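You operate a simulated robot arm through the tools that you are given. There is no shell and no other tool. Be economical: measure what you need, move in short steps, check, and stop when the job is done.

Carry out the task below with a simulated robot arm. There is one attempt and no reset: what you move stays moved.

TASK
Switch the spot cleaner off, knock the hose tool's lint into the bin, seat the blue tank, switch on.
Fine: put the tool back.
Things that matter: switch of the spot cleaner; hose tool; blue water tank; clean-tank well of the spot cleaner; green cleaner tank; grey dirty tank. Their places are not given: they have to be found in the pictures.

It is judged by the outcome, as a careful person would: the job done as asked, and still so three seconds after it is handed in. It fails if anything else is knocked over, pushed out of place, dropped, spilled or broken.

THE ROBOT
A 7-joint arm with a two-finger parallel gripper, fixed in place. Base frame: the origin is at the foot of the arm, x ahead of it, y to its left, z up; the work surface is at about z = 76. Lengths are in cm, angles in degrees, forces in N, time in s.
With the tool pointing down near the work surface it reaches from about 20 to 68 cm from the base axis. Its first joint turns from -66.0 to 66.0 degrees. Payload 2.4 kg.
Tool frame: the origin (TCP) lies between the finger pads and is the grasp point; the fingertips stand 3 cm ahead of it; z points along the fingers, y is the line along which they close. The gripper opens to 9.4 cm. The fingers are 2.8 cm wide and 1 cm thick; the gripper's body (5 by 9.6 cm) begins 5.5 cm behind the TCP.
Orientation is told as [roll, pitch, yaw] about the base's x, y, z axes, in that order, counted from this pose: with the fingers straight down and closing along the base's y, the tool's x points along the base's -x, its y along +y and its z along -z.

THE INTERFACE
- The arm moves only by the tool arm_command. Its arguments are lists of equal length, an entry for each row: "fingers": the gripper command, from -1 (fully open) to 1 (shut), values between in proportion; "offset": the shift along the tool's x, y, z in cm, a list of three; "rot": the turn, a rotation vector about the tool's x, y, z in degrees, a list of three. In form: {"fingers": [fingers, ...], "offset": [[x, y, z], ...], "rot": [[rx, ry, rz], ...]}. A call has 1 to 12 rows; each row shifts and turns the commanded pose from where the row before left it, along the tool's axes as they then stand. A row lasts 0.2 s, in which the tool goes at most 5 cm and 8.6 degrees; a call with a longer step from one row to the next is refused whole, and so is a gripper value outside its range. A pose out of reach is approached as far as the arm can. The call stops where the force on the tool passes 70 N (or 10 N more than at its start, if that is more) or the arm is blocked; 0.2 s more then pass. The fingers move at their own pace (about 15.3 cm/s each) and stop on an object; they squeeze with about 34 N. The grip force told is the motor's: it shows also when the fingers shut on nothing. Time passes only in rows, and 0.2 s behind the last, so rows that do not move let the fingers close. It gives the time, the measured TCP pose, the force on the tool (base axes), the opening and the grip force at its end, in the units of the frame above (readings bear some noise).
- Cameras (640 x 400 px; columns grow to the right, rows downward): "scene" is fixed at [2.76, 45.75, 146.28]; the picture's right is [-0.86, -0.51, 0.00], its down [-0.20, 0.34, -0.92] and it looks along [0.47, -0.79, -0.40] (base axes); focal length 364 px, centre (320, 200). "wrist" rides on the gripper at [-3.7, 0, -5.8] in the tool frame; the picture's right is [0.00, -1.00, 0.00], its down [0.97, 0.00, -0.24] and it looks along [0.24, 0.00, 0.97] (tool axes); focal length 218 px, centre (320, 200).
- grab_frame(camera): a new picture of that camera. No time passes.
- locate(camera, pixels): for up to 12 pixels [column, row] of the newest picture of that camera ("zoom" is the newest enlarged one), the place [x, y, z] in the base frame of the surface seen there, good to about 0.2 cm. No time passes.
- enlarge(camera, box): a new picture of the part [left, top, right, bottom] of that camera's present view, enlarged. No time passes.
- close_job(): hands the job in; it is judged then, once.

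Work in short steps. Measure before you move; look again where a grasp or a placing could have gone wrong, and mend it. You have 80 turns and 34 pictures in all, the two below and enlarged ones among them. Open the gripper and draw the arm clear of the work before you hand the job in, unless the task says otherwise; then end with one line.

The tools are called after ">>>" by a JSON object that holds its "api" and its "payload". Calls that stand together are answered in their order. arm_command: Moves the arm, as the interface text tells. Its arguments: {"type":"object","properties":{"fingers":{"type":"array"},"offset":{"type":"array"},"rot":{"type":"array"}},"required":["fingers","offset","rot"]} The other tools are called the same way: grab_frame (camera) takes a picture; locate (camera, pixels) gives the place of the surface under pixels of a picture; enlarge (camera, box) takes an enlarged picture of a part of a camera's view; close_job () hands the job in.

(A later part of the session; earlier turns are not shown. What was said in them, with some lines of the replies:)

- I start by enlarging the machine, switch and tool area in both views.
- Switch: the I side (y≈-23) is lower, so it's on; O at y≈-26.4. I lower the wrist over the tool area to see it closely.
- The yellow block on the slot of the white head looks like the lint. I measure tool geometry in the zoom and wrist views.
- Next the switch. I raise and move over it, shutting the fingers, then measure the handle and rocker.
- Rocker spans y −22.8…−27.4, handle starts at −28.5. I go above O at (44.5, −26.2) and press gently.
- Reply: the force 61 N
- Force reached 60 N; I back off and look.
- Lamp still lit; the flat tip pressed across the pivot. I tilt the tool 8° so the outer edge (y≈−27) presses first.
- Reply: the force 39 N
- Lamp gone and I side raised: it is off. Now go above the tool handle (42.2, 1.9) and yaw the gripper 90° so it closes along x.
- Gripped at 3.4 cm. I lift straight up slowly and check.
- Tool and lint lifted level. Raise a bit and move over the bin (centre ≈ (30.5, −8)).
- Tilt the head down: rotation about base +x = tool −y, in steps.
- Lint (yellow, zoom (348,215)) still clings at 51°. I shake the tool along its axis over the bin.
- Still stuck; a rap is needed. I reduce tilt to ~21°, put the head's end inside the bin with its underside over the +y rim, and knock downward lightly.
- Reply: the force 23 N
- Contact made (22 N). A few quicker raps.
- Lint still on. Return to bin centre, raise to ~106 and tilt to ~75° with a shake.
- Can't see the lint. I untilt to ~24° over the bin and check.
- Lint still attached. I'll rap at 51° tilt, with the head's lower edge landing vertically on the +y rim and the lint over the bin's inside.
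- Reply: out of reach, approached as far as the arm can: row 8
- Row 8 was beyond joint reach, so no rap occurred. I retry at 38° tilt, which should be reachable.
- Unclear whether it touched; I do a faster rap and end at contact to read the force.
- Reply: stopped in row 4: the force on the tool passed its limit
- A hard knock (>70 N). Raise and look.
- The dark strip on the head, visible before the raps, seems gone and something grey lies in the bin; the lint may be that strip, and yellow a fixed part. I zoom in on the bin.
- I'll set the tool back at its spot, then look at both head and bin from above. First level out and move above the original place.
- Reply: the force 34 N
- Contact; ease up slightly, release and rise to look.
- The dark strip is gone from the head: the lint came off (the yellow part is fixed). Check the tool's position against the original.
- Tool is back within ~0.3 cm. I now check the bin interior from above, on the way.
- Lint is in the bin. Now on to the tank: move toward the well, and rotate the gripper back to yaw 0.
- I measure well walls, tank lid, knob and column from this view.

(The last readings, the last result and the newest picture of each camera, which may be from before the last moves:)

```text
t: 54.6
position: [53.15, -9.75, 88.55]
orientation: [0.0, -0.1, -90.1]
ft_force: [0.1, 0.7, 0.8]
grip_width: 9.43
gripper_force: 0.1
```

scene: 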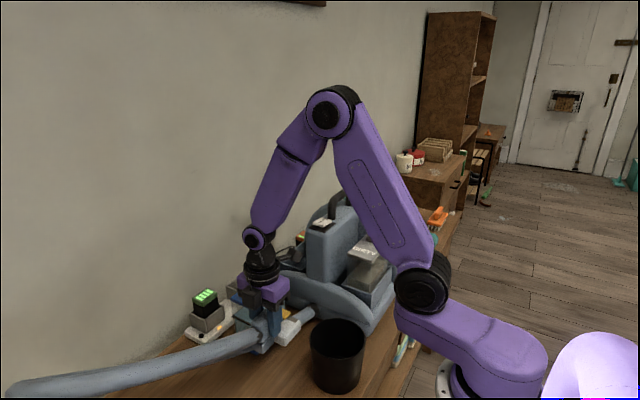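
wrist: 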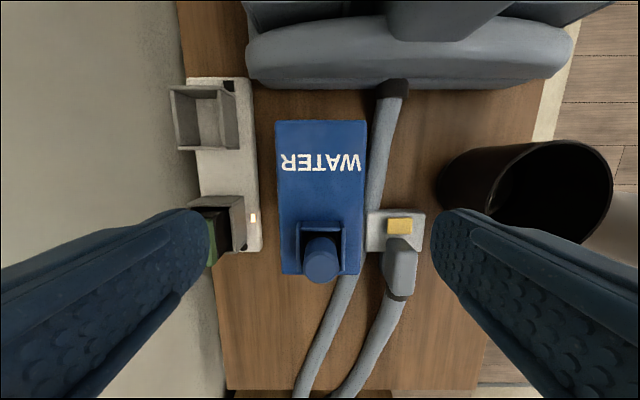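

>>> {"api": "arm_command", "payload": {"fingers": [0, 1, 1, 1], "offset": [[0, 0, 0], [0, 0, 0], [0, 0, 0], [0, 0, 0]], "rot": [[0, 0, 0], [0, 0, 0], [0, 0, 0], [0, 0, 0]]}}

>>> {"api": "arm_command", "payload": {"fingers": [1, 1, 1, 1], "offset": [[0, 0, -0.5], [0, 0, -0.5], [0, 0, -1], [0, 0, 0]], "rot": [[0, 0, 0], [0, 0, 0], [0, 0, 0], [0, 0, 0]]}}

```text
t: 55.6
position: [53.15, -9.87, 88.45]
orientation: [0.0, -0.1, -90.0]
ft_force: [-2.5, 0.0, -0.6]
grip_width: 7.44
gripper_force: 33.7
```

```text
t: 56.6
position: [52.99, -9.9, 90.64]
orientation: [0.0, -0.1, -90.1]
ft_force: [0.3, 0.5, -5.5]
grip_width: 7.45
gripper_force: 33.8
```

Weight 5.5 N is carried. Lift to ~106 and rotate 180° (to match the dirty tank: knob toward the back).

>>> {"api": "arm_command", "payload": {"fingers": [1, 1, 1, 1, 1, 1, 1, 1, 1, 1, 1, 1], "offset": [[0, 0, -4], [0, 0, -4], [0, 0, -4], [0, 0, -3.4], [0, 0, 0], [0, 0, 0], [0, 0, 0], [0, 0, 0], [0, 0, 0], [0, 0, 0], [0, 0, 0], [0, 0, 0]], "rot": [[0, 0, 0], [0, 0, 0], [0, 0, 0], [0, 0, 0], [0, 0, -7.5], [0, 0, -7.5], [0, 0, -7.5], [0, 0, -7.5], [0, 0, -7.5], [0, 0, -7.5], [0, 0, -7.5], [0, 0, -7.5]]}}

>>> {"api": "arm_command", "payload": {"fingers": [1, 1, 1, 1, 1, 1, 1, 1, 1, 1, 1, 1], "offset": [[0, 0, 0], [0, 0, 0], [0, 0, 0], [0, 0, 0], [0, 0, 0], [0, 0, 0], [0, 0, 0], [0, 0, 0], [0, 0, 0], [0, 0, 0], [0, 0, 0], [0, 0, 0]], "rot": [[0, 0, -7.5], [0, 0, -7.5], [0, 0, -7.5], [0, 0, -7.5], [0, 0, -7.5], [0, 0, -7.5], [0, 0, -7.5], [0, 0, -7.5], [0, 0, -7.5], [0, 0, -7.5], [0, 0, -7.5], [0, 0, -7.5]]}}

>>> {"api": "arm_command", "payload": {"fingers": [1, 1, 1, 1, 1, 1, 1, 1, 1, 1, 1], "offset": [[0, 0, 0], [0, 0, 0], [0, 0, 0], [0, 0, 0], [3.5, -0.35, 0], [3.5, -0.35, 0], [3.5, -0.35, 0], [3.5, -0.35, 0], [3.5, -0.3, 0], [3.4, -0.3, 0], [0, 0, 0]], "rot": [[0, 0, -7.5], [0, 0, -7.5], [0, 0, -7.5], [0, 0, -7.5], [0, 0, 0], [0, 0, 0], [0, 0, 0], [0, 0, 0], [0, 0, 0], [0, 0, 0], [0, 0, 0]]}}

>>> {"api": "grab_frame", "payload": {"camera": "scene"}}

```text
t: 59.2
position: [53.08, -9.95, 106.01]
orientation: [0.0, 0.0, -29.7]
ft_force: [0.4, -0.9, -5.4]
grip_width: 7.43
gripper_force: 34.5
```

```text
t: 61.8
position: [53.07, -9.78, 106.05]
orientation: [-0.1, 0.0, 60.3]
ft_force: [0.5, -0.2, -6.4]
grip_width: 7.4
gripper_force: 33.5
```

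```text
t: 64.2
position: [55.06, -30.71, 106.02]
orientation: [0.0, 0.1, 90.0]
ft_force: [0.3, 0.4, -5.8]
grip_width: 7.43
gripper_force: 34.4
```

```text
3 pictures are left
```

scene: 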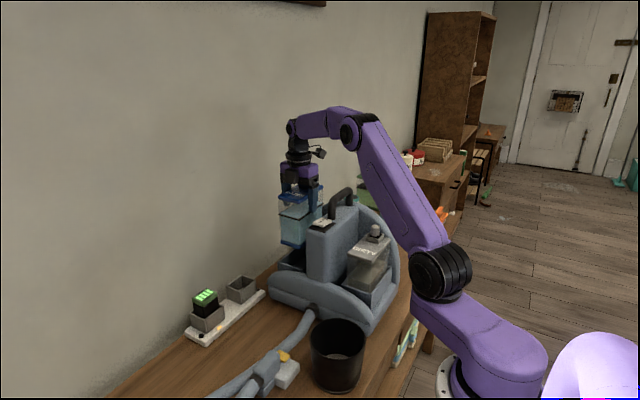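

Tank held above the well. Measure its current edges with this picture.

>>> {"api": "locate", "payload": {"camera": "scene", "pixels": [[281, 240], [290, 244], [300, 247], [281, 210], [290, 213], [300, 216], [281, 193], [290, 196], [306, 230], [292, 230]]}}

```text
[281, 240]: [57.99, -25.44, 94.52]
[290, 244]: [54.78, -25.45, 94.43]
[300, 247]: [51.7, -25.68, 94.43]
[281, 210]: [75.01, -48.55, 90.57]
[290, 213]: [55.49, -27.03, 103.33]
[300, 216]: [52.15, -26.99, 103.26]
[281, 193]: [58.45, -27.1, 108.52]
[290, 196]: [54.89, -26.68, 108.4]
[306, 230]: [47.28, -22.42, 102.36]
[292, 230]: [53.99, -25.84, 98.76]
```

Bottom front edge at y≈−25.4, x 51.7–58.2: well aligned with the well. Descend gently.

>>> {"api": "arm_command", "payload": {"fingers": [1, 1, 1, 1, 1, 1], "offset": [[0, 0, 3], [0, 0, 2], [0, 0, 1], [0, 0, 1], [0, 0, 1], [0, 0, 0]], "rot": [[0, 0, 0], [0, 0, 0], [0, 0, 0], [0, 0, 0], [0, 0, 0], [0, 0, 0]]}}

```text
t: 65.6
position: [54.95, -30.73, 97.92]
orientation: [0.0, 0.1, 90.0]
ft_force: [-0.9, -2.8, -5.6]
grip_width: 7.45
gripper_force: 34.4
```

>>> {"api": "arm_command", "payload": {"fingers": [1, 1, 1, 1, 1, 1, 1], "offset": [[0, 0, 1], [0, 0, 1], [0, 0, 0.7], [0, 0, 0.3], [0, 0, 0.2], [0, 0, 0.2], [0, 0, 0]], "rot": [[0, 0, 0], [0, 0, 0], [0, 0, 0], [0, 0, 0], [0, 0, 0], [0, 0, 0], [0, 0, 0]]}}

```text
t: 67.2
position: [55.1, -30.74, 94.65]
orientation: [-0.1, 0.1, 89.9]
ft_force: [0.6, -4.5, -2.2]
grip_width: 7.43
gripper_force: 33.5
```

>>> {"api": "arm_command", "payload": {"fingers": [1, 1, 1], "offset": [[0, 0, 0.15], [0, 0, 0.1], [0, 0, 0]], "rot": [[0, 0, 0], [0, 0, 0], [0, 0, 0]]}}

```text
t: 68.0
position: [55.01, -30.93, 94.55]
orientation: [-0.3, 0.2, 89.9]
ft_force: [-4.7, -2.5, 27.2]
grip_width: 7.43
gripper_force: 33.5
```

Bottom on well floor (z≈82.1) and pressed with 27 N. Release and rise.

>>> {"api": "arm_command", "payload": {"fingers": [-0.8, -0.8, -0.8, -0.8, -0.8, -0.8, -0.8], "offset": [[0, 0, -0.1], [0, 0, 0], [0, 0, -3], [0, 0, -5], [0, 0, -5], [0, 0, -5], [0, 0, -4]], "rot": [[0, 0, 0], [0, 0, 0], [0, 0, 0], [0, 0, 0], [0, 0, 0], [0, 0, 0], [0, 0, 0]]}}

>>> {"api": "grab_frame", "payload": {"camera": "wrist"}}

```text
t: 69.6
position: [54.88, -30.76, 116.45]
orientation: [0.0, 0.0, 90.0]
ft_force: [0.7, -0.5, -0.2]
grip_width: 8.46
gripper_force: 0.0
```

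```text
2 pictures are left
```

wrist: 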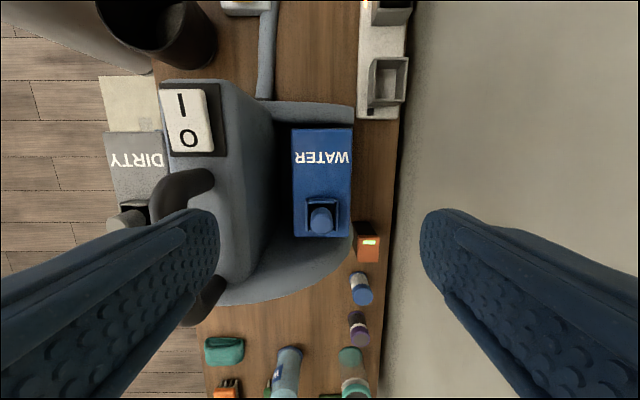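

Tank seated, knob to the back like the dirty tank. Now go to the I side of the switch with closed fingers tilted 12° and press.

>>> {"api": "locate", "payload": {"camera": "wrist", "pixels": [[300, 140], [345, 140], [300, 190], [345, 190], [322, 175], [293, 235], [350, 235], [182, 103], [188, 138]]}}

>>> {"api": "arm_command", "payload": {"fingers": [0, 1, 1, 1, 1, 1, 1], "offset": [[-2.4, 3.5, 0], [-2.4, 3.5, 0], [-2.26, 3.4, 0], [0, 0, 0], [0, 0, 0], [-0.86, 0, 4.03], [-0.6, 0, 2.8]], "rot": [[0, 0, 0], [0, 0, 0], [0, 0, 0], [0, 6, 0], [0, 6, 0], [0, 0, 0], [0, 0, 0]]}}

```text
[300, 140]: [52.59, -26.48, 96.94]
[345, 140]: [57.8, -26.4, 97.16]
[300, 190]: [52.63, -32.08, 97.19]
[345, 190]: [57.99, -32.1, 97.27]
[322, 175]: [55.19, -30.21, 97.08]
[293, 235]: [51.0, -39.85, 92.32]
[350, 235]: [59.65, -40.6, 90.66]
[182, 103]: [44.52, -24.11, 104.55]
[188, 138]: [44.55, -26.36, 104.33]
```

```text
t: 71.2
position: [44.73, -23.58, 109.54]
orientation: [-0.1, 12.1, 90.0]
ft_force: [-0.1, 0.0, -0.4]
grip_width: 0.01
gripper_force: 32.9
```

>>> {"api": "arm_command", "payload": {"fingers": [1, 1, 1, 1], "offset": [[-0.27, 0, 1.27], [-0.1, 0, 0.45], [-0.06, 0, 0.3], [-0.04, 0, 0.2]], "rot": [[0, 0, 0], [0, 0, 0], [0, 0, 0], [0, 0, 0]]}}

```text
t: 72.2
position: [44.72, -23.81, 107.3]
orientation: [-0.2, 12.2, 90.0]
ft_force: [-3.1, 2.4, 15.3]
grip_width: 0.02
gripper_force: 32.7
```

>>> {"api": "arm_command", "payload": {"fingers": [1, 1], "offset": [[-0.03, 0, 0.15], [-0.03, 0, 0.12]], "rot": [[0, 0, 0], [0, 0, 0]]}}

>>> {"api": "arm_command", "payload": {"fingers": [1, 1, 1, 1], "offset": [[0.42, 0, -2], [0.84, 0, -4], [0.84, 0, -4], [0, 0, 0]], "rot": [[0, 0, 0], [0, 0, 0], [0, 0, 0], [0, 0, 0]]}}

>>> {"api": "grab_frame", "payload": {"camera": "wrist"}}

```text
t: 72.8
position: [44.66, -23.69, 107.27]
orientation: [-0.4, 12.2, 89.9]
ft_force: [-14.4, 12.1, 58.4]
grip_width: 0.0
gripper_force: 32.9
```

```text
t: 73.8
position: [44.66, -23.76, 117.07]
orientation: [0.0, 12.0, 90.1]
ft_force: [0.4, -0.8, -0.5]
grip_width: 0.02
gripper_force: 33.3
```

```text
1 pictures are left
```

wrist: 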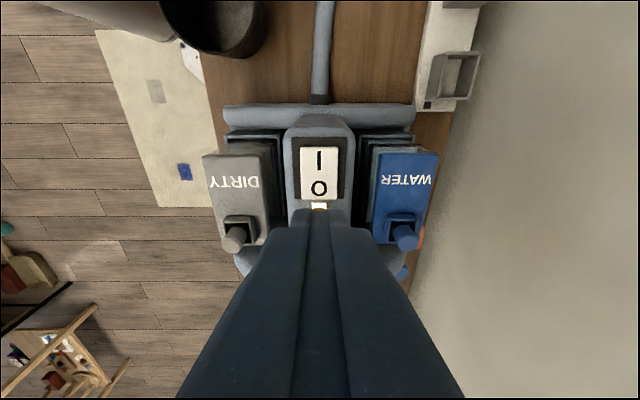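

The lamp at (319,206) is lit again. Confirm with rocker heights and draw the arm clear with the gripper open.

>>> {"api": "locate", "payload": {"camera": "wrist", "pixels": [[306, 152], [306, 170], [306, 194], [332, 152], [332, 194]]}}

>>> {"api": "arm_command", "payload": {"fingers": [1, 1, 0, -1, -1, -1, -1, -1], "offset": [[0, 0, 0], [0, 0, 0], [0, 0, -4], [0, 0, -4], [-4.5, 0, 0], [-4.5, 0, 0], [-4.5, 0, 0], [-4.5, 0, 0]], "rot": [[0, -6, 0], [0, -6, 0], [0, 0, 0], [0, 0, 0], [0, 0, 0], [0, 0, 0], [0, 0, 0], [0, 0, 0]]}}

>>> {"api": "grab_frame", "payload": {"camera": "scene"}}

```text
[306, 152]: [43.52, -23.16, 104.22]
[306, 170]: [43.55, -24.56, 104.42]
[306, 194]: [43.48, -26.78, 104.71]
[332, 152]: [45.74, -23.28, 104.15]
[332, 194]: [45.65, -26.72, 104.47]
```

```text
t: 75.6
position: [44.61, -5.62, 125.13]
orientation: [0.0, 0.1, 89.9]
ft_force: [0.1, 0.3, 0.3]
grip_width: 9.4
gripper_force: 0.0
```

```text
0 pictures are left
```

scene: 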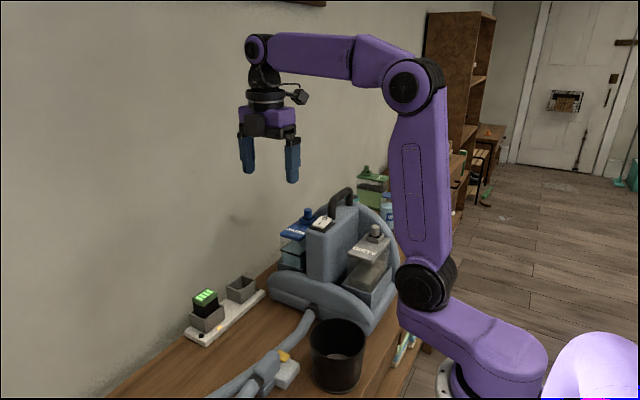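

Everything is in place: the rocker's I side is down with its lamp lit, the tank is seated, the tool is back and the lint is in the bin. I hand the job in.

>>> {"api": "close_job", "payload": {}}

```text
The job is handed in.
```

The job is handed in: I switched the spot cleaner off, knocked the lint into the bin, put the tool back within about 0.3 cm of its spot, seated the blue tank with its knob to the back like the dirty tank, and switched the cleaner on again (lamp lit).
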